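You operate a simulated robot arm through the tools that you are given. There is no shell and no other tool.

The job below is to be done with a simulated robot arm. You get a single attempt, and the scene is never put back.

TASK
Take the dark block on the top of the blue table and put it away on the upper shelf of the steel rack. Fetch the small block and set it on top of the fat billet. Pull the small green door open. Do these in any order.

The check looks at the end state, three seconds after you hand in, the way a careful person would. Anything else that was tipped, shoved, dropped, spilled or broken makes it a failure.

THE ROBOT
A 6-joint arm with a fingered hand on a trunk, on a base that moves. Base frame: it is fixed to the floor where the robot stands at the start and does not move with it; the origin is under the middle of the robot, x ahead of it, y to its left, z up. Readings come in mm, degrees, newtons and seconds.
With the tool pointing down near the work surface it reaches from about 240 to 560 mm from the robot's upright axis, wherever it stands. Its first joint turns from -166.0 to 166.0 degrees. Places, roughly: dark block [1500, -3250, 750]; fat billet (5x5x7 cm) [-2800, -3200, 900]; small block (4x4x4 cm) [700, -4300, 800]; small green door [-1700, -600, 1500]; upper shelf of the steel rack [1100, -6800, 1200]. Payload 3.1 kg.
The TCP is the grasp point between the finger pads, 22 mm short of the fingertips. In the tool frame z runs along the fingers and y along their closing line. The gripper opens to 132 mm; its body begins 60 mm behind the TCP. The gripper is a hand of 4 fingers: y runs from the thumb to the fingers, the wrist lies at [0, 0, -218] in the tool frame.
Orientation is that of the tool frame in the base frame, as a unit quaternion [w, x, y, z]. With the fingers straight down and closing along the base's y, the tool's x points along the base's -x, its y along +y and its z along -z.

THE INTERFACE
- The arm moves only by the tool servo_tool. Its argument "steps" is a list of rows, each an object of numbers (a shift or turn left out is 0): "rx", "ry", "rz": the turn, a rotation vector about the tool's x, y, z in units of 6 degrees (1.0 is 6 degrees); "x", "y", "z": the shift along the tool's x, y, z in units of 50 mm (1.0 is 50 mm). In form: [{"rx": .., "ry": .., "rz": .., "x": .., "y": .., "z": ..}, ...]. A call has 1 to 20 rows; each row shifts and turns the commanded pose from where the row before left it, along the tool's axes as they then stand. A call with a number of a shift or a turn outside -1 to 1 is refused whole. Rows are played at 5 a second. More than 50 mm and 8.6 degrees between two rows, and nothing of the call is played. A pose out of reach is approached as far as the arm can. The call stops where the force on the tool passes 40 N (or 10 N more than at its start, if that is more) or the arm is blocked; 0.2 s more then pass. In this call time passes only in rows, and 0.2 s behind the last. The reply holds the time, the measured pose of the TCP, the force on the tool along the base axes, the opening and the grip force, in the units named above and with some noise, with the torque about the TCP (base axes, N m) and any sound that the robot's microphone picked up.
- Cameras (640 x 400 px; columns grow to the right, rows downward): "scene" is now at [28.1, 145.1, 1511.8]; the picture's right is [-0.01, -1.00, 0.00], its down [-0.60, 0.01, -0.80] and it looks along [0.80, -0.01, -0.60] (base axes); focal length 293 px, centre (320, 200). "wrist" rides on the gripper at [53, -53, -84] in the tool frame; the picture's right is [0.71, 0.71, 0.00], its down [-0.53, 0.53, -0.67] and it looks along [-0.47, 0.47, 0.74] (tool axes); focal length 247 px, centre (320, 200). There is no depth. A picture from a camera that has moved, and an enlarged one, comes with that camera's place and axes in the base frame and with its lens.
- camera(camera): a new picture of that camera. The clock stands still meanwhile.
- slide_trunk(by): moves the trunk up (or, below 0, down) by that many mm; the arm and the scene camera ride with it, the base frame stays. It gives what a move gives, with no picture.
- base_move(legs): drives the robot by 1 to 6 legs, each [ahead, left, turn to the left] in mm, mm and degrees, along the robot's own axes; the way and the turn of a leg run together, so that a leg with both is an arc; at most 1500 mm and 180 degrees a leg. The arm and the cameras ride along, it lands a little off, and it stops where it bumps. It gives what a move gives.
- set_fingers(finger1, finger2, finger3, thumb_bend): sets how far each is bent, from 0 (flat) to 1 (curled in); at 0.3 the hand is open as for a grip, at 0.7 the pads meet at the TCP. One left out holds its place. A second passes; each finger stops where it meets its share of the squeeze, and holds until it gets a number again. It is the only way to open and close the hand. It gives what a move gives, with no picture; readings hold the bend of each and the force on the fingers (four entries, about 0 where the hand has none), thumb and palm.
- aim_head(pan, tilt): turns the head with the scene camera to pan (to the left, within 155 degrees either way) and tilt (down, from -29 to 69), counted from straight ahead of the robot. It gives what a move gives.
- zoom(camera, box): a new picture of the part [left, top, right, bottom] of that camera's present view, enlarged. The clock stands still meanwhile.
- finish_job(): hands the job in; it is judged then, once.

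Nothing tells you exact positions but the pictures and the camera data. Unless the task says otherwise, let go and move clear before handing in.

The tools are called as name(argument=value, ...) on one line, values as JSON. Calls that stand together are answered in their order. servo_tool: Moves the arm, as the interface text tells. Its arguments: {"type":"object","properties":{"steps":{"type":"array","items":{"type":"object","properties":{"rx":{"type":"number"},"ry":{"type":"number"},"rz":{"type":"number"},"x":{"type":"number"},"y":{"type":"number"},"z":{"type":"number"}}}}},"required":["steps"]} The other tools are called the same way: slide_trunk (by) moves the trunk up or down; set_fingers (finger1, finger2, finger3, thumb_bend) moves the fingers one by one; base_move (legs) drives the base; aim_head (pan, tilt) turns the head that bears the scene camera; camera (camera) takes a picture; zoom (camera, box) takes an enlarged picture of a part of a camera's view; finish_job () hands the job in.

At the start:

```text
time_s: 0.0
position: [385.9, -8.8, 969.4]
tool_rot: [0.0, -0.001, 1.0, 0.0]
force: [0.2, -0.2, -0.4]
moment: [0.01, 0.0, 0.0]
finger_gap: 131.8
finger_force: 0.0
shape: jaw
bend: [0.3, 0.3, 0.3, 0.3]
finger forces: [0.1, 0.0, 0.0, 0.0, 0.0, 0.1]
trunk travel left (down, up): [-175.0, 211.0]
robot x, y, heading: [-0.7, -1.1, 0.1]
head pan, tilt (commanded): [-0.9, 37.1]
```

scene: 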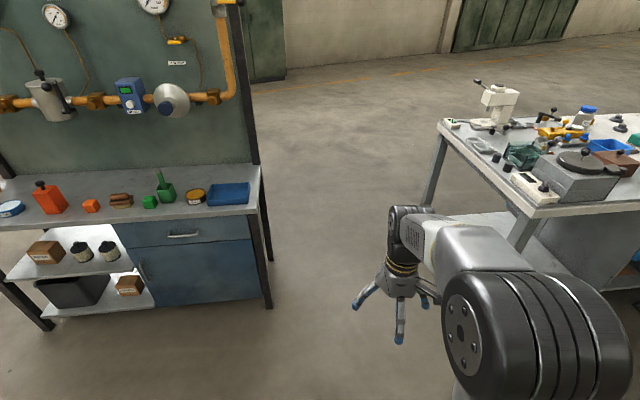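
wrist: 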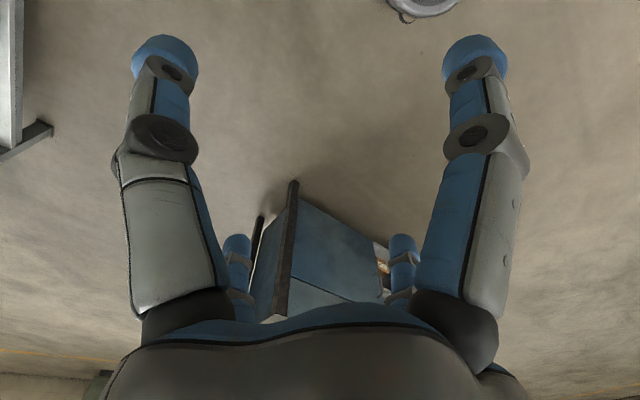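

I see a pipe workbench ahead-left and a white-topped table ahead-right. The targets are further off to the right and behind, so I'll pan the head to survey the room first.

aim_head(pan=-60, tilt=15)

camera(camera="scene")

aim_head(pan=-120, tilt=15)

camera(camera="scene")

aim_head(pan=150, tilt=15)

camera(camera="scene")

aim_head(pan=80, tilt=15)

camera(camera="scene")

```text
time_s: 1.3
position: [385.7, -9.6, 969.8]
tool_rot: [0.0, 0.0, 1.0, 0.0]
force: [-0.6, 1.3, -0.1]
moment: [-0.01, -0.01, 0.01]
finger_gap: 132.0
finger_force: 0.1
shape: jaw
bend: [0.3, 0.3, 0.3, 0.3]
finger forces: [0.1, 0.1, 0.1, 0.1, 0.1, 0.0]
trunk travel left (down, up): [-175.0, 211.0]
robot x, y, heading: [0.8, -1.3, 0.2]
head pan, tilt (commanded): [-60.0, 15.0]
```

```text
taken
camera scene: at [-12.0, 65.5, 1546.9], right [-0.87, -0.5, 0.0], down [-0.13, 0.22, -0.97], along [0.48, -0.84, -0.26], focal length 293 px, centre (320, 200)
```

scene: 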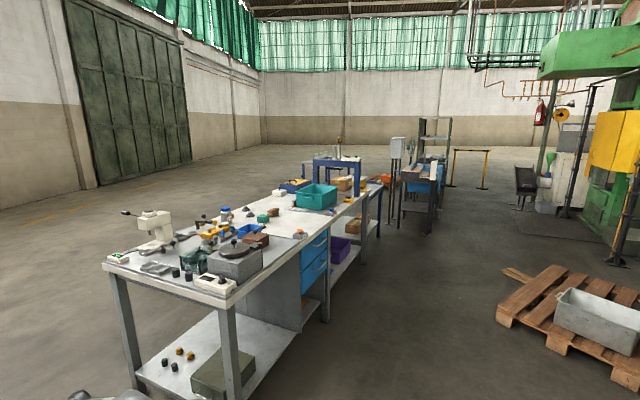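

```text
time_s: 2.6
position: [386.4, -10.0, 969.5]
tool_rot: [0.0, 0.0, 1.0, 0.0]
force: [-0.4, 0.6, 0.0]
moment: [0.01, 0.01, -0.05]
finger_gap: 131.8
finger_force: 0.1
shape: jaw
bend: [0.3, 0.3, 0.3, 0.3]
finger forces: [0.0, 0.0, 0.1, 0.1, 0.0, 0.1]
trunk travel left (down, up): [-175.0, 211.0]
robot x, y, heading: [-2.5, -4.6, 0.0]
head pan, tilt (commanded): [-120.0, 15.0]
```

```text
taken
camera scene: at [-105.4, 65.4, 1547.0], right [-0.87, 0.5, 0.0], down [0.13, 0.22, -0.97], along [-0.48, -0.84, -0.26], focal length 293 px, centre (320, 200)
```

scene: 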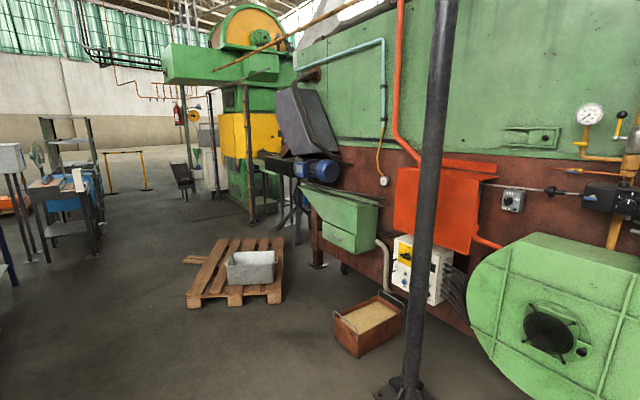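

```text
time_s: 6.3
position: [386.2, -9.9, 969.6]
tool_rot: [0.0, 0.0, 1.0, 0.0]
force: [-0.4, 0.4, -0.5]
moment: [0.05, -0.03, 0.0]
finger_gap: 131.6
finger_force: 0.1
shape: jaw
bend: [0.3, 0.3, 0.3, 0.3]
finger forces: [0.0, 0.0, 0.0, 0.1, 0.0, 0.0]
trunk travel left (down, up): [-175.0, 211.0]
robot x, y, heading: [-4.0, -1.4, 0.2]
head pan, tilt (commanded): [150.0, 15.0]
```

```text
taken
camera scene: at [-139.7, 193.1, 1547.0], right [0.5, 0.87, 0.0], down [0.22, -0.13, -0.97], along [-0.84, 0.48, -0.26], focal length 293 px, centre (320, 200)
```

scene: 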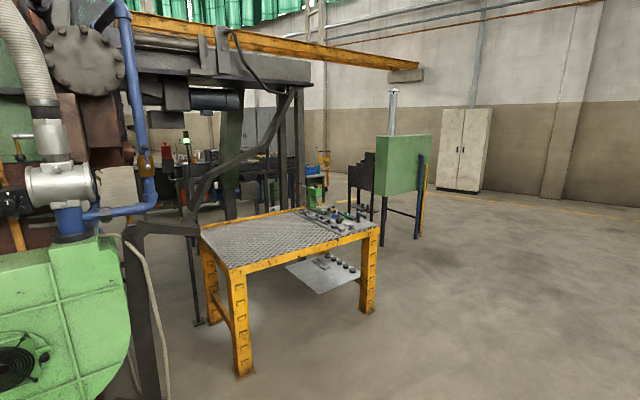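

```text
time_s: 7.7
position: [386.5, -9.7, 969.2]
tool_rot: [0.0, 0.0, 1.0, 0.0]
force: [0.6, 0.6, -1.0]
moment: [-0.03, -0.02, 0.0]
finger_gap: 131.7
finger_force: 0.1
shape: jaw
bend: [0.3, 0.3, 0.3, 0.3]
finger forces: [0.0, 0.1, 0.1, 0.0, 0.0, 0.1]
trunk travel left (down, up): [-175.0, 211.0]
robot x, y, heading: [0.5, -2.0, -0.2]
head pan, tilt (commanded): [80.0, 15.0]
```

```text
taken
camera scene: at [-42.7, 238.4, 1547.0], right [0.98, -0.17, 0.0], down [-0.04, -0.26, -0.97], along [0.17, 0.95, -0.26], focal length 293 px, centre (320, 200)
```

scene: 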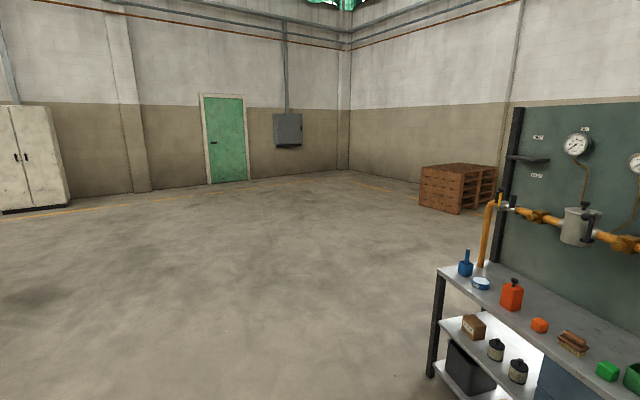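

The small green door seems to be the hatch with a lever on the green furnace wall near column 530 in the -120° view. I'll look closer at it and at the other targets.

aim_head(pan=-150, tilt=5)

camera(camera="scene")

zoom(camera="scene", box=[260, 80, 500, 230])

aim_head(pan=-70, tilt=15)

zoom(camera="scene", box=[240, 80, 560, 280])

zoom(camera="scene", box=[400, 100, 560, 200])

```text
time_s: 11.0
position: [387.0, -8.5, 969.6]
tool_rot: [0.0, 0.0, 1.0, 0.0]
force: [-0.3, 0.5, 0.7]
moment: [-0.01, 0.01, 0.0]
finger_gap: 131.8
finger_force: 0.0
shape: jaw
bend: [0.3, 0.3, 0.3, 0.3]
finger forces: [0.0, 0.1, 0.0, 0.0, 0.0, 0.0]
trunk travel left (down, up): [-175.0, 211.0]
robot x, y, heading: [-0.9, 1.2, 0.1]
head pan, tilt (commanded): [-150.0, 5.0]
```

```text
taken
camera scene: at [-138.3, 100.4, 1563.2], right [-0.5, 0.87, 0.0], down [0.08, 0.04, -1.0], along [-0.86, -0.5, -0.09], focal length 293 px, centre (320, 200)
```

scene: 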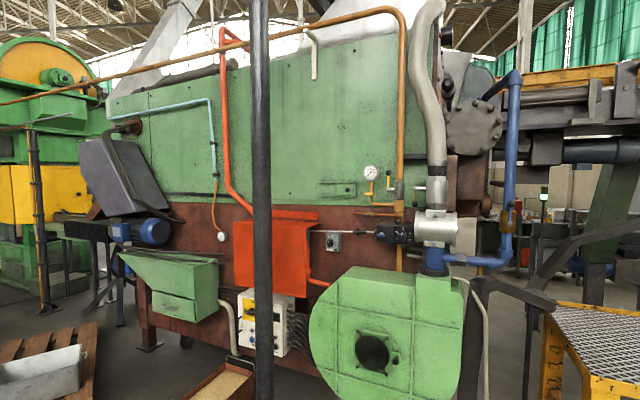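

```text
2.67 times, centred on (380, 155) of scene
camera zoom: at [-138.3, 100.4, 1563.2], right [-0.5, 0.87, 0.0], down [0.08, 0.04, -1.0], along [-0.86, -0.5, -0.09], focal length 782 px, centre (160, 320)
```

zoom: 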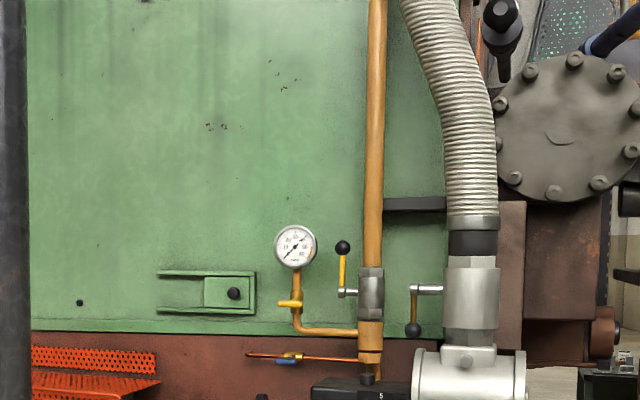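

```text
time_s: 12.6
position: [387.0, -9.2, 969.6]
tool_rot: [0.001, 0.0, 1.0, -0.001]
force: [-1.1, 0.5, -0.1]
moment: [0.0, 0.02, 0.03]
finger_gap: 131.7
finger_force: 0.0
shape: jaw
bend: [0.3, 0.3, 0.3, 0.3]
finger forces: [0.1, 0.0, 0.0, 0.0, 0.1, 0.0]
trunk travel left (down, up): [-175.0, 211.0]
robot x, y, heading: [0.5, -1.6, 0.2]
head pan, tilt (commanded): [-70.0, 15.0]
```

```text
2.00 times, centred on (400, 180) of scene
camera zoom: at [-26.9, 58.6, 1547.0], right [-0.94, -0.34, 0.0], down [-0.09, 0.24, -0.97], along [0.33, -0.91, -0.26], focal length 587 px, centre (160, 240)
```

zoom: 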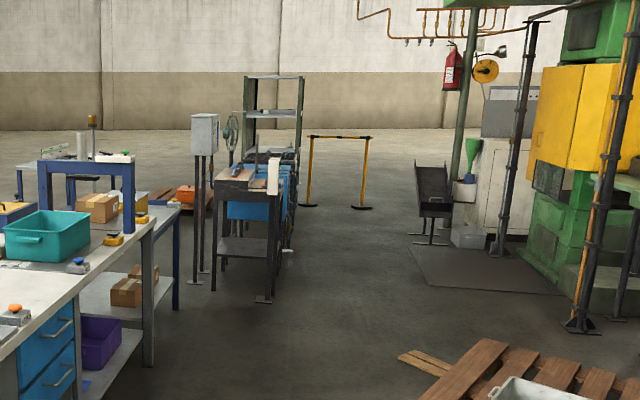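

```text
4.00 times, centred on (480, 150) of scene
camera zoom: at [-26.9, 58.6, 1547.0], right [-0.94, -0.34, 0.0], down [-0.09, 0.24, -0.97], along [0.33, -0.91, -0.26], focal length 1174 px, centre (-320, 400)
```

zoom: 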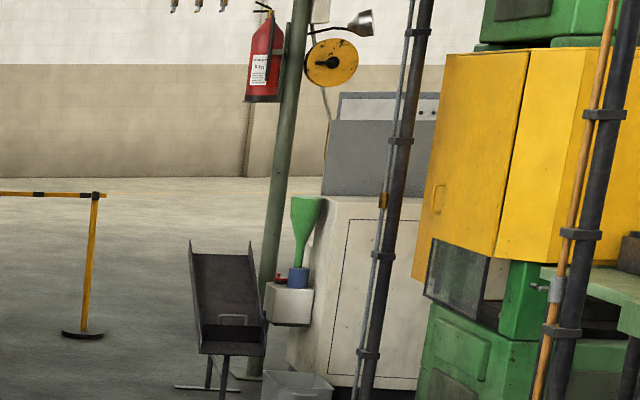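

The door is a small hatch with a black knob at about [-1700, -620, 1470] on the furnace wall. I'll look downwards there to see what floor room there is.

aim_head(pan=-155, tilt=40)

camera(camera="scene")

aim_head(pan=-105, tilt=40)

camera(camera="scene")

aim_head(pan=-50, tilt=40)

camera(camera="scene")

aim_head(pan=155, tilt=40)

camera(camera="scene")

```text
time_s: 14.1
position: [387.3, -9.3, 970.5]
tool_rot: [0.001, 0.0, 1.0, -0.001]
force: [-0.5, 0.5, -0.9]
moment: [0.0, -0.01, 0.02]
finger_gap: 131.7
finger_force: 0.1
shape: jaw
bend: [0.3, 0.3, 0.3, 0.3]
finger forces: [0.0, 0.0, 0.0, 0.0, 0.1, 0.0]
trunk travel left (down, up): [-175.0, 211.0]
robot x, y, heading: [0.6, 1.1, 0.1]
head pan, tilt (commanded): [-154.7, 40.0]
```

```text
taken
camera scene: at [-135.6, 110.0, 1507.4], right [-0.43, 0.9, 0.0], down [0.58, 0.28, -0.77], along [-0.69, -0.33, -0.64], focal length 293 px, centre (320, 200)
```

scene: 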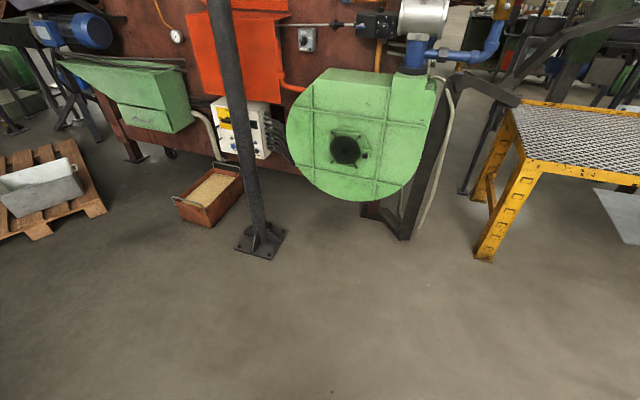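

```text
time_s: 15.3
position: [386.6, -10.0, 969.3]
tool_rot: [0.0, 0.0, 1.0, 0.0]
force: [0.0, 0.5, -0.5]
moment: [0.02, 0.01, -0.02]
finger_gap: 132.2
finger_force: 0.0
shape: jaw
bend: [0.3, 0.3, 0.3, 0.3]
finger forces: [0.0, 0.1, 0.0, 0.0, 0.1, 0.0]
trunk travel left (down, up): [-175.0, 211.0]
robot x, y, heading: [1.9, -2.1, 0.2]
head pan, tilt (commanded): [-105.0, 40.0]
```

```text
taken
camera scene: at [-80.9, 64.3, 1507.4], right [-0.97, 0.26, 0.0], down [0.17, 0.62, -0.77], along [-0.2, -0.74, -0.64], focal length 293 px, centre (320, 200)
```

scene: 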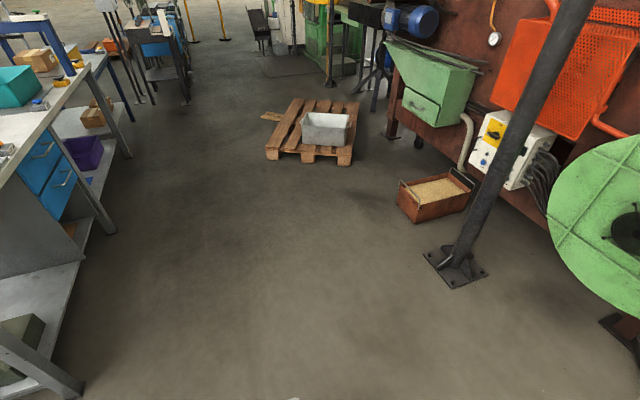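

```text
time_s: 16.6
position: [385.8, -9.8, 969.3]
tool_rot: [0.001, 0.0, 1.0, 0.0]
force: [0.2, 0.7, 0.3]
moment: [0.0, -0.01, 0.03]
finger_gap: 131.9
finger_force: 0.0
shape: jaw
bend: [0.3, 0.3, 0.3, 0.3]
finger forces: [0.1, 0.0, 0.0, 0.0, 0.1, 0.0]
trunk travel left (down, up): [-175.0, 211.0]
robot x, y, heading: [3.5, -1.1, 0.1]
head pan, tilt (commanded): [-50.0, 40.0]
```

```text
taken
camera scene: at [-4.2, 81.2, 1507.4], right [-0.77, -0.64, 0.0], down [-0.41, 0.49, -0.77], along [0.49, -0.59, -0.64], focal length 293 px, centre (320, 200)
```

scene: 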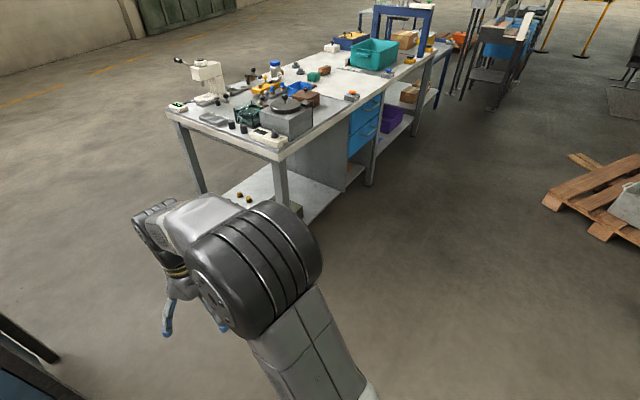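

```text
time_s: 19.5
position: [386.9, -9.7, 970.3]
tool_rot: [0.001, 0.0, 1.0, 0.0]
force: [0.5, -0.5, -0.1]
moment: [-0.01, 0.03, 0.02]
finger_gap: 131.8
finger_force: 0.1
shape: jaw
bend: [0.3, 0.3, 0.3, 0.3]
finger forces: [0.0, 0.0, 0.1, 0.0, 0.0, 0.0]
trunk travel left (down, up): [-175.0, 211.0]
robot x, y, heading: [-0.3, -1.0, -0.1]
head pan, tilt (commanded): [154.7, 40.0]
```

```text
taken
camera scene: at [-135.6, 182.7, 1507.4], right [0.43, 0.9, 0.0], down [0.58, -0.28, -0.77], along [-0.69, 0.33, -0.64], focal length 293 px, centre (320, 200)
```

scene: 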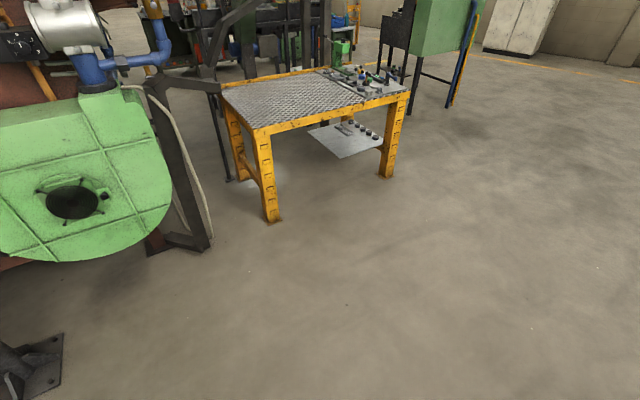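

The floor between me and the furnace is clear, apart from a column at about (-1200, -840) and the green blower below the door. I'll turn towards the door and drive part of the way.

base_move(legs=[[0, 0, -159], [550, 0, 0]])

aim_head(pan=0, tilt=10)

camera(camera="scene")

aim_head(pan=0, tilt=50)

camera(camera="scene")

```text
time_s: 29.2
position: [-885.3, -322.8, 970.3]
tool_rot: [0.0, 0.984, 0.177, 0.0]
force: [0.0, -0.1, 0.1]
moment: [-0.01, -0.01, 0.02]
finger_gap: 131.8
finger_force: 0.0
shape: jaw
bend: [0.3, 0.3, 0.3, 0.3]
finger forces: [0.1, 0.1, 0.0, 0.0, 0.0, 0.0]
trunk travel left (down, up): [-175.0, 211.0]
robot x, y, heading: [-520.0, -197.5, -159.6]
head pan, tilt (commanded): [154.7, 40.0]
```

```text
time_s: 31.6
position: [-886.1, -323.3, 970.0]
tool_rot: [0.0, 0.984, 0.177, -0.001]
force: [0.7, 0.3, 0.4]
moment: [0.0, 0.01, -0.02]
finger_gap: 131.9
finger_force: 0.1
shape: jaw
bend: [0.3, 0.3, 0.3, 0.3]
finger forces: [0.0, 0.1, 0.0, 0.0, 0.0, 0.1]
trunk travel left (down, up): [-175.0, 211.0]
robot x, y, heading: [-518.8, -196.1, -159.6]
head pan, tilt (commanded): [0.0, 10.0]
```

```text
taken
camera scene: at [-498.6, -348.7, 1555.1], right [-0.35, 0.94, 0.0], down [0.16, 0.06, -0.98], along [-0.92, -0.34, -0.17], focal length 293 px, centre (320, 200)
```

scene: 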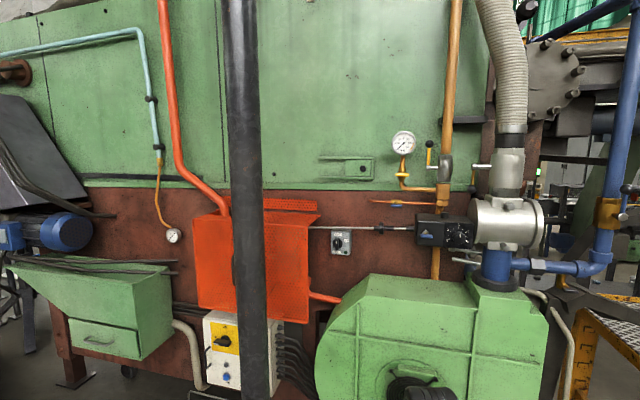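

```text
time_s: 32.7
position: [-885.4, -324.0, 970.2]
tool_rot: [0.001, 0.984, 0.177, 0.0]
force: [0.4, -0.6, -0.1]
moment: [0.0, -0.02, -0.01]
finger_gap: 132.0
finger_force: 0.0
shape: jaw
bend: [0.3, 0.3, 0.3, 0.3]
finger forces: [0.0, 0.0, 0.0, 0.1, 0.0, 0.0]
trunk travel left (down, up): [-175.0, 211.0]
robot x, y, heading: [-522.3, -199.4, -159.7]
head pan, tilt (commanded): [0.0, 50.0]
```

```text
taken
camera scene: at [-483.7, -343.1, 1493.3], right [-0.35, 0.94, 0.0], down [0.72, 0.27, -0.64], along [-0.6, -0.22, -0.77], focal length 293 px, centre (320, 200)
```

scene: 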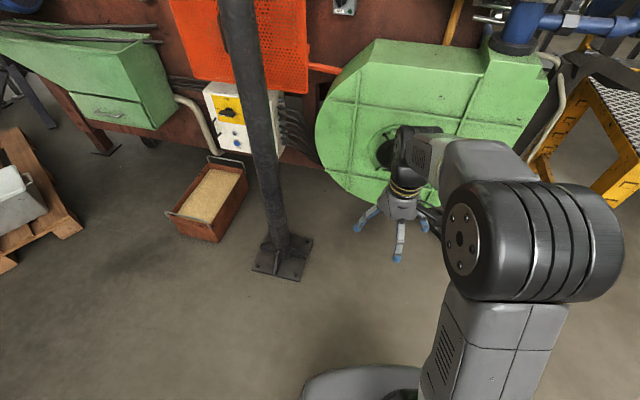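

aim_head(pan=10, tilt=5)

zoom(camera="scene", box=[340, 130, 440, 193])

camera(camera="scene")

```text
time_s: 33.8
position: [-885.2, -322.4, 970.2]
tool_rot: [0.0, 0.984, 0.177, 0.0]
force: [-0.7, -0.1, -0.4]
moment: [0.03, 0.01, 0.01]
finger_gap: 132.1
finger_force: 0.1
shape: jaw
bend: [0.3, 0.3, 0.3, 0.3]
finger forces: [0.1, 0.2, 0.1, 0.0, 0.1, 0.0]
trunk travel left (down, up): [-175.0, 211.0]
robot x, y, heading: [-516.1, -198.9, -159.6]
head pan, tilt (commanded): [10.0, 5.0]
```

```text
6.35 times, centred on (390, 162) of scene
camera zoom: at [-490.7, -362.8, 1563.1], right [-0.51, 0.86, 0.0], down [0.08, 0.04, -1.0], along [-0.86, -0.5, -0.09], focal length 1863 px, centre (-124, 444)
```

zoom: 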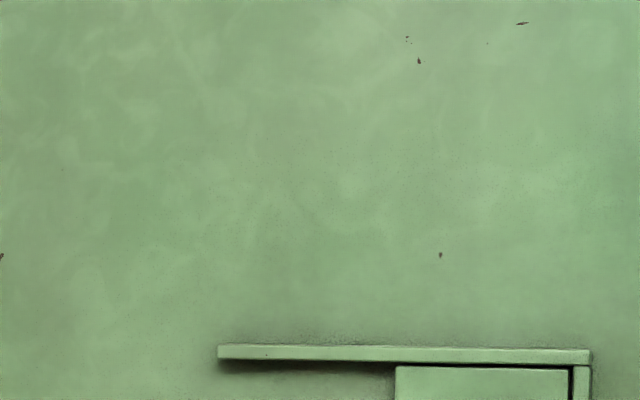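

```text
taken
camera scene: at [-490.7, -362.8, 1563.1], right [-0.51, 0.86, 0.0], down [0.08, 0.04, -1.0], along [-0.86, -0.5, -0.09], focal length 293 px, centre (320, 200)
```

scene: 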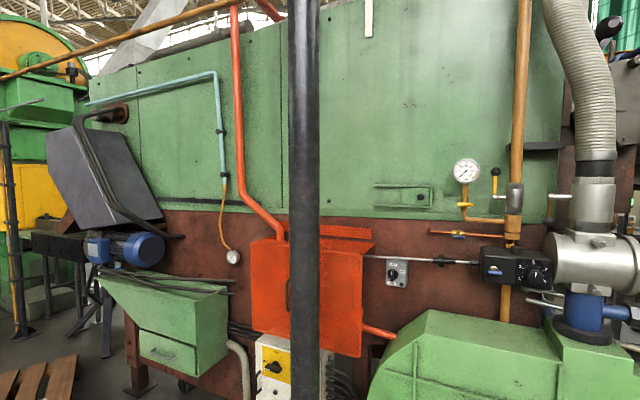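

zoom(camera="scene", box=[356, 170, 456, 232])

```text
6.40 times, centred on (406, 201) of scene
camera zoom: at [-490.7, -362.8, 1563.1], right [-0.51, 0.86, 0.0], down [0.08, 0.04, -1.0], along [-0.86, -0.5, -0.09], focal length 1878 px, centre (-230, 194)
```

zoom: 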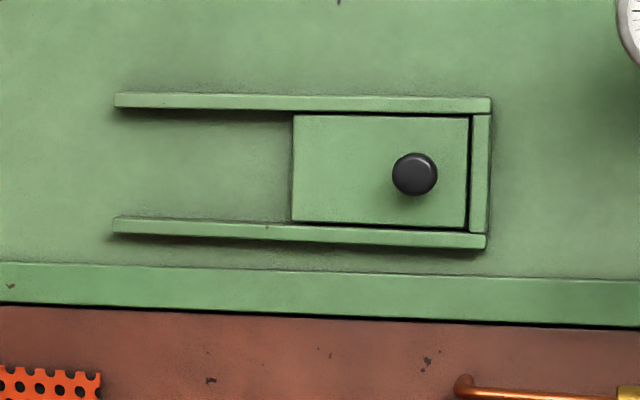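

The hatch is a small sliding door: panel with a black knob, held in two rails that run to the left (towards -y), knob at roughly [-1657, -598, 1475] on a wall facing +x. I'll raise the trunk, then drive to about (-1000, -400), turn to face -x, and look again.

slide_trunk(by=205)

base_move(legs=[[521, 22, 0], [0, 0, -20.4]])

aim_head(pan=0, tilt=15)

camera(camera="scene")

zoom(camera="scene", box=[260, 90, 420, 190])

```text
time_s: 36.0
position: [-884.7, -323.6, 1175.4]
tool_rot: [0.0, 0.984, 0.177, 0.0]
force: [-0.1, -1.0, 0.3]
moment: [0.04, 0.01, 0.02]
finger_gap: 132.1
finger_force: 0.0
shape: jaw
bend: [0.3, 0.3, 0.3, 0.3]
finger forces: [0.1, 0.0, 0.1, 0.0, 0.0, 0.1]
trunk travel left (down, up): [-380.0, 6.0]
robot x, y, heading: [-521.4, -197.1, -159.7]
head pan, tilt (commanded): [10.0, 5.0]
```

```text
time_s: 40.2
position: [-1386.7, -395.6, 1174.7]
tool_rot: [0.0, 1.0, 0.003, 0.0]
force: [0.3, -0.4, -0.2]
moment: [0.0, -0.01, -0.03]
finger_gap: 131.8
finger_force: 0.0
shape: jaw
bend: [0.3, 0.3, 0.3, 0.3]
finger forces: [0.0, 0.0, 0.0, 0.1, 0.0, 0.0]
trunk travel left (down, up): [-380.0, 6.0]
robot x, y, heading: [-997.7, -404.2, -179.4]
head pan, tilt (commanded): [10.0, 5.0]
```

```text
time_s: 40.9
position: [-1386.9, -394.9, 1174.8]
tool_rot: [0.001, 1.0, 0.004, -0.001]
force: [-0.4, -0.5, 1.4]
moment: [0.0, 0.01, -0.01]
finger_gap: 132.0
finger_force: 0.0
shape: jaw
bend: [0.3, 0.3, 0.3, 0.3]
finger forces: [0.0, 0.0, 0.0, 0.0, 0.1, 0.1]
trunk travel left (down, up): [-380.0, 6.0]
robot x, y, heading: [-997.3, -401.3, -179.6]
head pan, tilt (commanded): [0.0, 15.0]
```

```text
taken
camera scene: at [-1031.3, -550.9, 1751.5], right [-0.01, 1.0, 0.0], down [0.26, 0.0, -0.97], along [-0.97, -0.01, -0.26], focal length 293 px, centre (320, 200)
```

scene: 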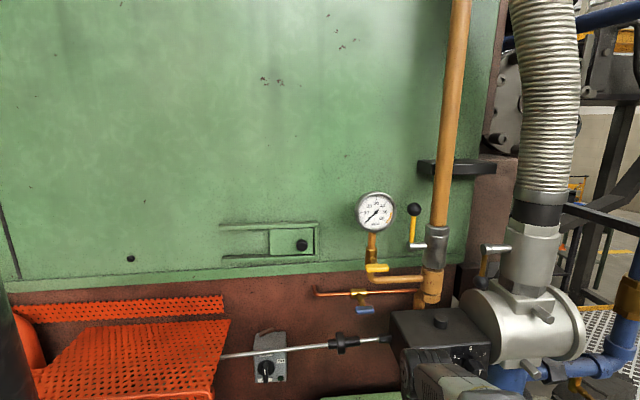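

```text
4.00 times, centred on (340, 140) of scene
camera zoom: at [-1031.3, -550.9, 1751.5], right [-0.01, 1.0, 0.0], down [0.26, 0.0, -0.97], along [-0.97, -0.01, -0.26], focal length 1174 px, centre (240, 440)
```

zoom: 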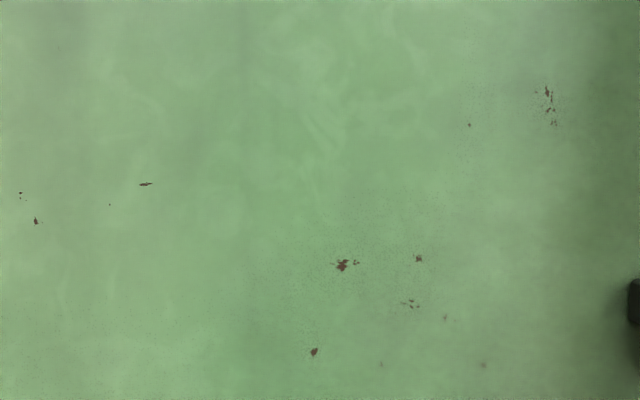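

zoom(camera="scene", box=[210, 200, 354, 290])

camera(camera="wrist")

aim_head(pan=0, tilt=55)

camera(camera="scene")

```text
4.44 times, centred on (282, 245) of scene
camera zoom: at [-1031.3, -550.9, 1751.5], right [-0.01, 1.0, 0.0], down [0.26, 0.0, -0.97], along [-0.97, -0.01, -0.26], focal length 1304 px, centre (489, 0)
```

zoom: 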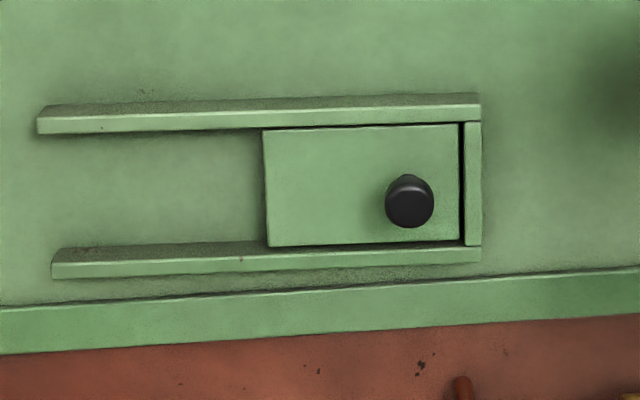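

```text
taken
camera wrist: at [-1334.1, -342.6, 1256.8], right [0.71, -0.7, 0.0], down [-0.52, -0.53, 0.67], along [-0.47, -0.48, -0.74], focal length 247 px, centre (320, 200)
```

wrist: 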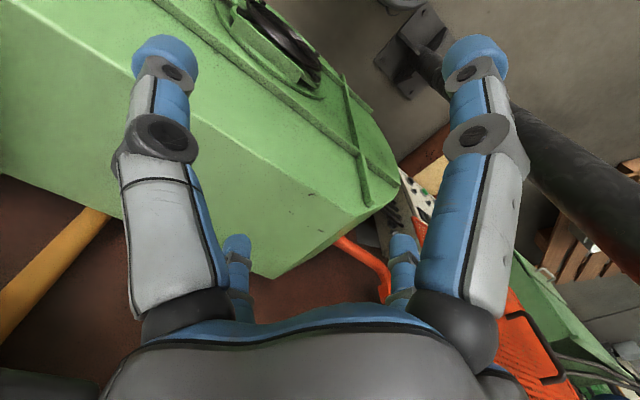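

```text
time_s: 42.0
position: [-1386.0, -394.7, 1174.9]
tool_rot: [0.0, 1.0, 0.004, 0.0]
force: [0.1, -0.6, 1.0]
moment: [0.01, -0.05, 0.01]
finger_gap: 132.0
finger_force: 0.1
shape: jaw
bend: [0.3, 0.3, 0.3, 0.3]
finger forces: [0.0, 0.1, 0.1, 0.0, 0.0, 0.0]
trunk travel left (down, up): [-380.0, 6.0]
robot x, y, heading: [-1001.8, -404.1, -179.6]
head pan, tilt (commanded): [0.0, 55.0]
```

```text
taken
camera scene: at [-1010.1, -550.7, 1691.3], right [-0.01, 1.0, 0.0], down [0.82, 0.01, -0.57], along [-0.57, 0.0, -0.82], focal length 293 px, centre (320, 200)
```

scene: 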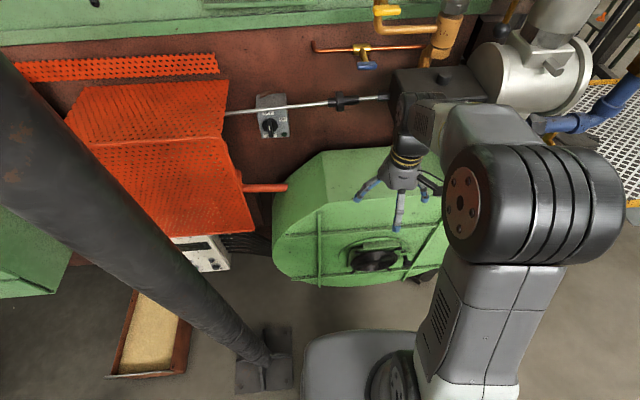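

The knob's front is near [-1657, -598, 1475], with the wall turned about 7° and a gauge and lever just to the right of the door. I'll shift the hand left and up first so that the later swing to horizontal clears the gauge and the rod, and test which finger lies opposite the thumb.

servo_tool(steps=[{"y": 1}, {"y": 1}, {"y": 1}, {"y": 1}, {"z": -0.85}, {"z": -0.85}])

set_fingers(finger1=0.0)

camera(camera="wrist")

```text
time_s: 43.4
position: [-1382.0, -593.9, 1258.4]
tool_rot: [0.0, 1.0, 0.004, 0.0]
force: [-0.2, -0.4, 0.3]
moment: [0.04, 0.01, 0.0]
finger_gap: 132.1
finger_force: 0.1
shape: jaw
bend: [0.3, 0.3, 0.3, 0.3]
finger forces: [0.0, 0.0, 0.0, 0.0, 0.0, 0.1]
trunk travel left (down, up): [-380.0, 6.0]
robot x, y, heading: [-998.8, -400.7, -179.7]
head pan, tilt (commanded): [0.0, 55.0]
```

```text
time_s: 44.4
position: [-1383.5, -592.4, 1256.1]
tool_rot: [0.0, 1.0, 0.003, -0.001]
force: [0.3, -0.8, -0.3]
moment: [0.0, 0.05, 0.01]
finger_gap: 108.1
finger_force: 0.0
shape: fingers
bend: [0.01, 0.3, 0.3, 0.3]
finger forces: [0.0, 0.0, 0.0, 0.0, 0.1, 0.0]
trunk travel left (down, up): [-380.0, 6.0]
robot x, y, heading: [-1000.6, -402.7, -179.8]
head pan, tilt (commanded): [0.0, 55.0]
```

```text
taken
camera wrist: at [-1331.3, -540.2, 1339.1], right [0.71, -0.7, 0.0], down [-0.52, -0.53, 0.67], along [-0.47, -0.48, -0.74], focal length 247 px, centre (320, 200)
```

wrist: 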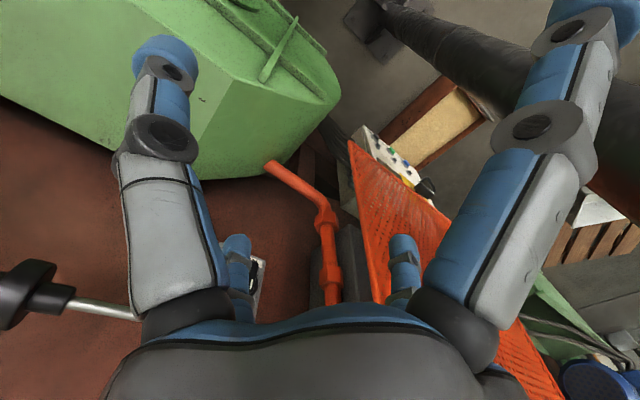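

Finger1 sits on the tool's +x side (it will point down once the hand is level). I'll splay finger3 too so only the thumb and finger2 take the knob, then swing the hand level about the wrist.

set_fingers(finger3=0.0)

camera(camera="wrist")

servo_tool(steps=[{"ry": -1, "x": -0.456}, {"ry": -1, "x": -0.456}, {"ry": -1, "x": -0.456}, {"ry": -1, "x": -0.456}, {"ry": -1, "x": -0.456}, {"ry": -1, "x": -0.456}, {"ry": -1, "x": -0.456}, {"ry": -1, "x": -0.456}])

camera(camera="scene")

```text
time_s: 45.4
position: [-1384.5, -591.1, 1256.2]
tool_rot: [0.0, 1.0, 0.005, 0.001]
force: [0.2, 0.5, 0.3]
moment: [-0.01, 0.02, -0.01]
finger_gap: 108.0
finger_force: 0.0
shape: fingers
bend: [0.01, 0.3, 0.01, 0.3]
finger forces: [0.0, 0.0, 0.1, 0.0, 0.0, 0.0]
trunk travel left (down, up): [-380.0, 6.0]
robot x, y, heading: [-997.9, -403.2, -179.6]
head pan, tilt (commanded): [0.0, 55.0]
```

```text
taken
camera wrist: at [-1331.3, -540.1, 1339.1], right [0.71, -0.7, 0.0], down [-0.52, -0.53, 0.67], along [-0.47, -0.48, -0.74], focal length 247 px, centre (320, 200)
```

wrist: 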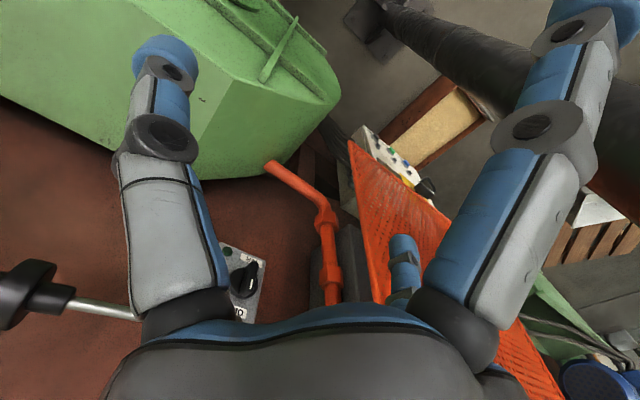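

```text
time_s: 47.2
position: [-1549.0, -598.4, 1324.1]
tool_rot: [0.001, 0.913, 0.003, -0.408]
force: [-0.3, -0.8, 0.4]
moment: [-0.01, -0.03, -0.01]
finger_gap: 108.4
finger_force: 0.0
shape: fingers
bend: [0.01, 0.3, 0.01, 0.3]
finger forces: [0.0, 0.0, 0.1, 0.1, 0.1, 0.0]
trunk travel left (down, up): [-380.0, 6.0]
robot x, y, heading: [-1000.2, -403.6, -179.7]
head pan, tilt (commanded): [0.0, 55.0]
```

```text
taken
camera scene: at [-1010.0, -550.7, 1691.2], right [-0.01, 1.0, 0.0], down [0.82, 0.01, -0.57], along [-0.57, 0.0, -0.82], focal length 293 px, centre (320, 200)
```

scene: 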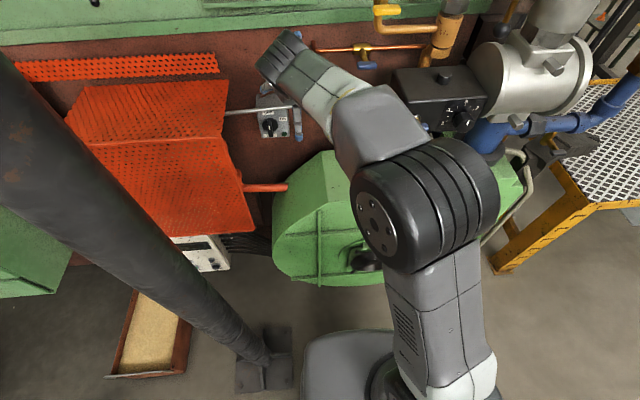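

servo_tool(steps=[{"ry": -1, "x": -0.456}, {"ry": -1, "x": -0.456}, {"ry": -1, "x": -0.456}, {"ry": -1, "x": -0.456, "z": -0.2}, {"ry": -1, "x": -0.456, "z": -0.2}, {"ry": -1, "x": -0.456}, {"ry": -1, "x": -0.456}])

camera(camera="wrist")

aim_head(pan=0, tilt=25)

camera(camera="scene")

```text
time_s: 48.8
position: [-1595.3, -596.0, 1474.3]
tool_rot: [-0.002, -0.706, -0.003, 0.708]
force: [0.4, 0.1, 0.6]
moment: [-0.01, 0.02, 0.04]
finger_gap: 108.1
finger_force: 0.0
shape: fingers
bend: [0.01, 0.3, 0.01, 0.3]
finger forces: [0.1, 0.0, 0.1, 0.0, 0.0, 0.0]
trunk travel left (down, up): [-380.0, 6.0]
robot x, y, heading: [-1001.7, -400.8, -179.5]
head pan, tilt (commanded): [0.0, 55.0]
```

```text
taken
camera wrist: at [-1512.0, -543.3, 1419.0], right [0.0, -0.71, -0.71], down [0.67, -0.52, 0.53], along [-0.74, -0.48, 0.47], focal length 247 px, centre (320, 200)
```

wrist: 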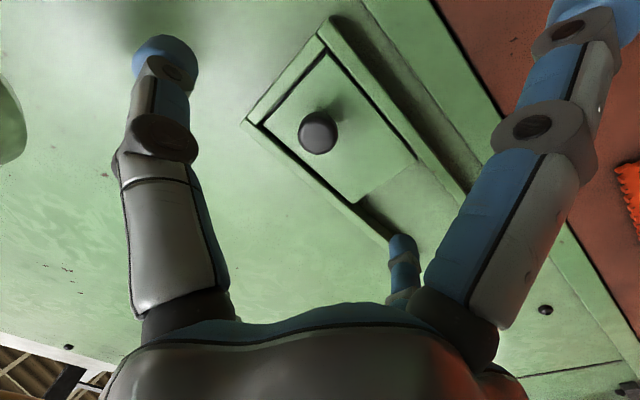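

```text
time_s: 49.7
position: [-1594.6, -594.8, 1473.5]
tool_rot: [-0.003, -0.707, -0.003, 0.707]
force: [0.5, -1.0, -0.9]
moment: [-0.01, 0.01, 0.0]
finger_gap: 108.3
finger_force: 0.0
shape: fingers
bend: [0.01, 0.3, 0.01, 0.3]
finger forces: [0.1, 0.0, 0.1, 0.1, 0.1, 0.0]
trunk travel left (down, up): [-380.0, 6.0]
robot x, y, heading: [-996.8, -405.5, -179.5]
head pan, tilt (commanded): [0.0, 25.0]
```

```text
taken
camera scene: at [-1030.0, -550.9, 1735.2], right [-0.01, 1.0, 0.0], down [0.42, 0.0, -0.91], along [-0.91, -0.01, -0.42], focal length 293 px, centre (320, 200)
```

scene: 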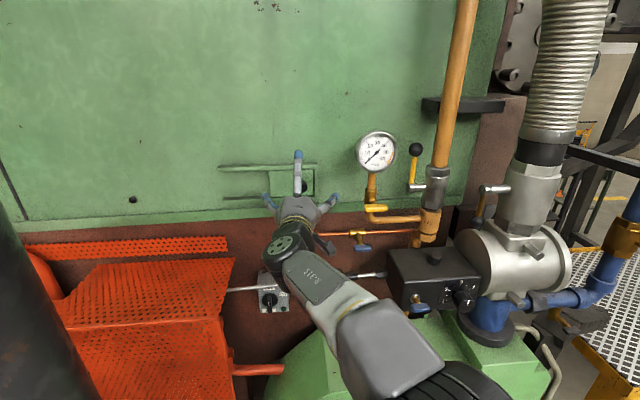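

The hand is level and the TCP is lined up with the knob (y ≈ -596, z ≈ 1472). I'll turn it ~8° to face the wall squarely and advance 40 mm, then look again.

servo_tool(steps=[{"rx": -0.65}, {"rx": -0.65}, {"z": 0.4}, {"z": 0.4}])

camera(camera="wrist")

zoom(camera="scene", box=[220, 130, 364, 220])

```text
time_s: 50.7
position: [-1636.3, -601.5, 1472.8]
tool_rot: [0.051, 0.706, 0.051, -0.705]
force: [-0.2, -0.5, 0.8]
moment: [0.07, 0.02, -0.01]
finger_gap: 108.3
finger_force: 0.1
shape: fingers
bend: [0.01, 0.3, 0.01, 0.3]
finger forces: [0.0, 0.1, 0.1, 0.1, 0.0, 0.0]
trunk travel left (down, up): [-380.0, 6.0]
robot x, y, heading: [-997.2, -404.8, -179.5]
head pan, tilt (commanded): [0.0, 25.0]
```

```text
taken
camera wrist: at [-1562.0, -538.1, 1417.3], right [0.1, -0.7, -0.71], down [0.74, -0.43, 0.53], along [-0.67, -0.57, 0.47], focal length 247 px, centre (320, 200)
```

wrist: 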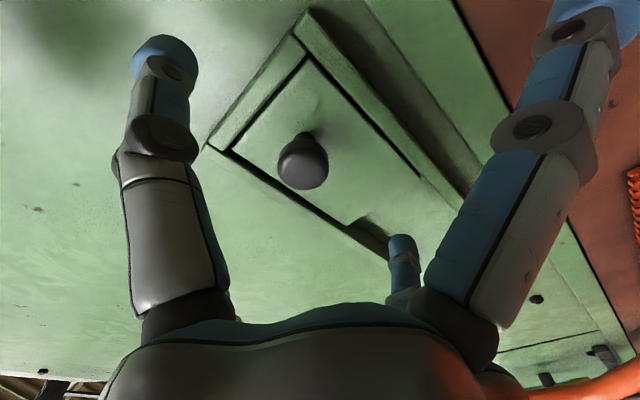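

```text
4.44 times, centred on (292, 175) of scene
camera zoom: at [-1030.8, -550.9, 1735.2], right [-0.01, 1.0, 0.0], down [0.42, 0.0, -0.91], along [-0.91, -0.01, -0.42], focal length 1304 px, centre (444, 311)
```

zoom: 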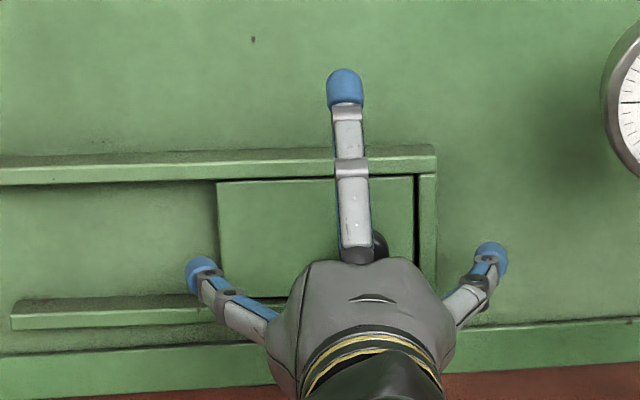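

servo_tool(steps=[{"y": -0.2}, {"z": 0.2}])

set_fingers(finger2=0.5, thumb_bend=0.5)

camera(camera="wrist")

zoom(camera="scene", box=[220, 130, 364, 220])

```text
time_s: 51.3
position: [-1648.7, -594.7, 1473.1]
tool_rot: [-0.051, -0.705, -0.05, 0.706]
force: [-0.1, 0.2, 0.2]
moment: [0.0, 0.0, -0.03]
finger_gap: 108.2
finger_force: 0.0
shape: fingers
bend: [0.01, 0.3, 0.01, 0.3]
finger forces: [0.0, 0.0, 0.0, 0.0, 0.1, 0.1]
trunk travel left (down, up): [-380.0, 6.0]
robot x, y, heading: [-995.7, -396.2, -179.7]
head pan, tilt (commanded): [0.0, 25.0]
```

```text
time_s: 52.3
position: [-1648.3, -594.0, 1472.8]
tool_rot: [-0.051, -0.705, -0.051, 0.705]
force: [0.0, 0.0, 0.6]
moment: [0.01, 0.01, -0.02]
finger_gap: 93.4
finger_force: 0.0
shape: fingers
bend: [0.01, 0.5, 0.01, 0.5]
finger forces: [0.0, 0.1, 0.0, 0.0, 0.0, 0.1]
trunk travel left (down, up): [-380.0, 6.0]
robot x, y, heading: [-1001.6, -402.1, -179.7]
head pan, tilt (commanded): [0.0, 25.0]
```

```text
taken
camera wrist: at [-1572.5, -530.8, 1418.3], right [0.1, -0.7, -0.71], down [0.74, -0.43, 0.53], along [-0.67, -0.57, 0.47], focal length 247 px, centre (320, 200)
```

wrist: 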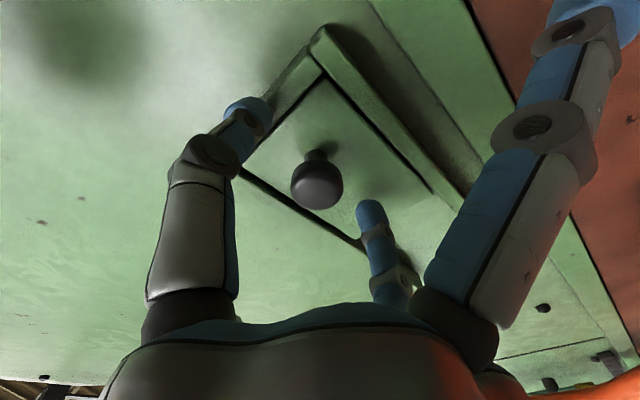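

```text
4.44 times, centred on (292, 175) of scene
camera zoom: at [-1030.2, -550.9, 1735.2], right [-0.01, 1.0, 0.0], down [0.42, 0.0, -0.91], along [-0.91, -0.01, -0.42], focal length 1304 px, centre (444, 311)
```

zoom: 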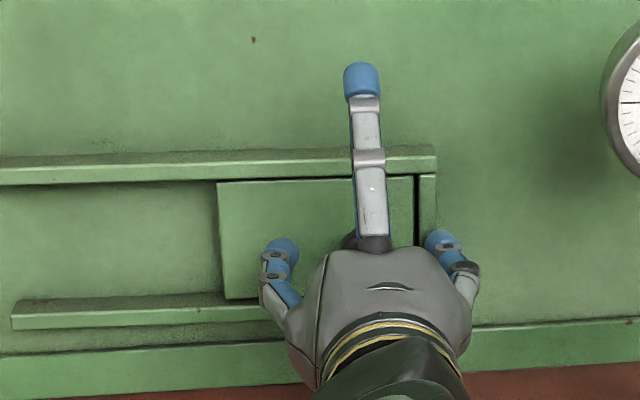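

The knob now lies between thumb and finger2. I'll close on it.

set_fingers(finger2=0.7, thumb_bend=0.7)

camera(camera="wrist")

zoom(camera="scene", box=[220, 130, 364, 220])

```text
time_s: 53.3
position: [-1646.9, -594.5, 1473.8]
tool_rot: [-0.05, -0.705, -0.05, 0.706]
force: [-0.2, 0.7, -0.4]
moment: [0.02, 0.01, 0.02]
finger_gap: 86.0
finger_force: 5.8
shape: fingers
bend: [0.01, 0.63, 0.01, 0.65]
finger forces: [0.0, 5.3, 0.0, 0.0, 6.3, 0.0]
trunk travel left (down, up): [-380.0, 6.0]
robot x, y, heading: [-999.3, -401.9, -179.5]
head pan, tilt (commanded): [0.0, 25.0]
```

```text
taken
camera wrist: at [-1572.8, -530.6, 1418.1], right [0.1, -0.7, -0.71], down [0.74, -0.43, 0.53], along [-0.67, -0.57, 0.47], focal length 247 px, centre (320, 200)
```

wrist: 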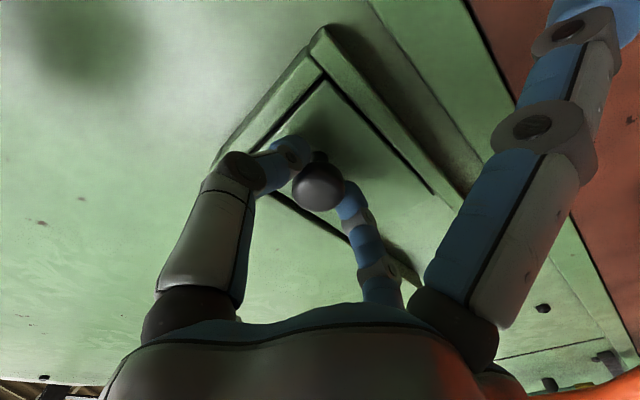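

```text
4.44 times, centred on (292, 175) of scene
camera zoom: at [-1030.5, -550.7, 1735.2], right [-0.01, 1.0, 0.0], down [0.42, 0.0, -0.91], along [-0.91, -0.01, -0.42], focal length 1304 px, centre (444, 311)
```

zoom: 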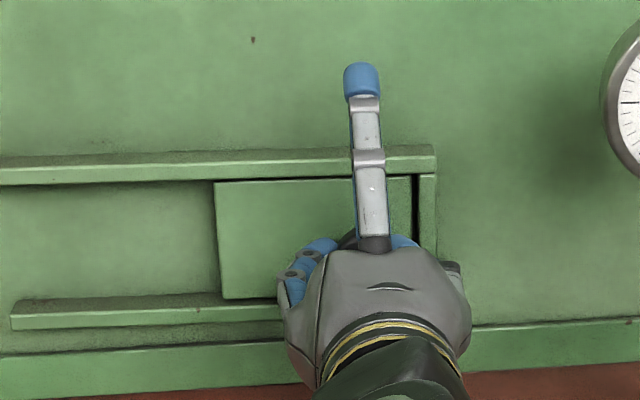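

Gripped with about 6 N each side. Now I'll slide it left along the rails.

servo_tool(steps=[{"y": 0.3}, {"y": 0.3}, {"y": 0.3}, {"y": 0.3}])

camera(camera="wrist")

zoom(camera="scene", box=[200, 130, 344, 220])

```text
time_s: 54.3
position: [-1638.4, -653.7, 1472.8]
tool_rot: [0.05, 0.706, 0.05, -0.704]
force: [-6.2, 0.0, 1.8]
moment: [0.02, -0.02, -0.02]
finger_gap: 86.3
finger_force: 4.7
shape: fingers
bend: [0.01, 0.63, 0.01, 0.65]
finger forces: [0.0, 4.1, 0.0, 0.0, 4.7, 0.0]
trunk travel left (down, up): [-380.0, 6.0]
robot x, y, heading: [-1000.3, -401.4, -179.6]
head pan, tilt (commanded): [0.0, 25.0]
```

```text
taken
camera wrist: at [-1564.4, -590.1, 1417.5], right [0.1, -0.7, -0.71], down [0.74, -0.43, 0.53], along [-0.67, -0.57, 0.47], focal length 247 px, centre (320, 200)
```

wrist: 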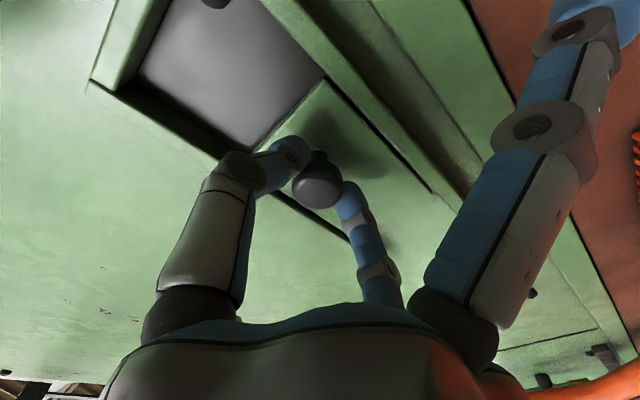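

```text
4.44 times, centred on (272, 175) of scene
camera zoom: at [-1032.5, -551.5, 1735.1], right [-0.01, 1.0, 0.0], down [0.42, 0.0, -0.91], along [-0.91, -0.01, -0.42], focal length 1304 px, centre (533, 311)
```

zoom: 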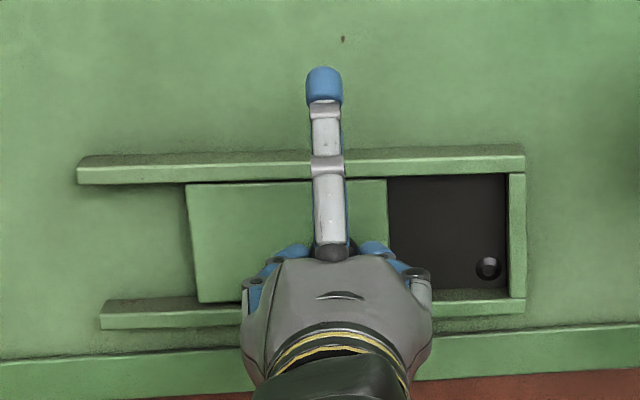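

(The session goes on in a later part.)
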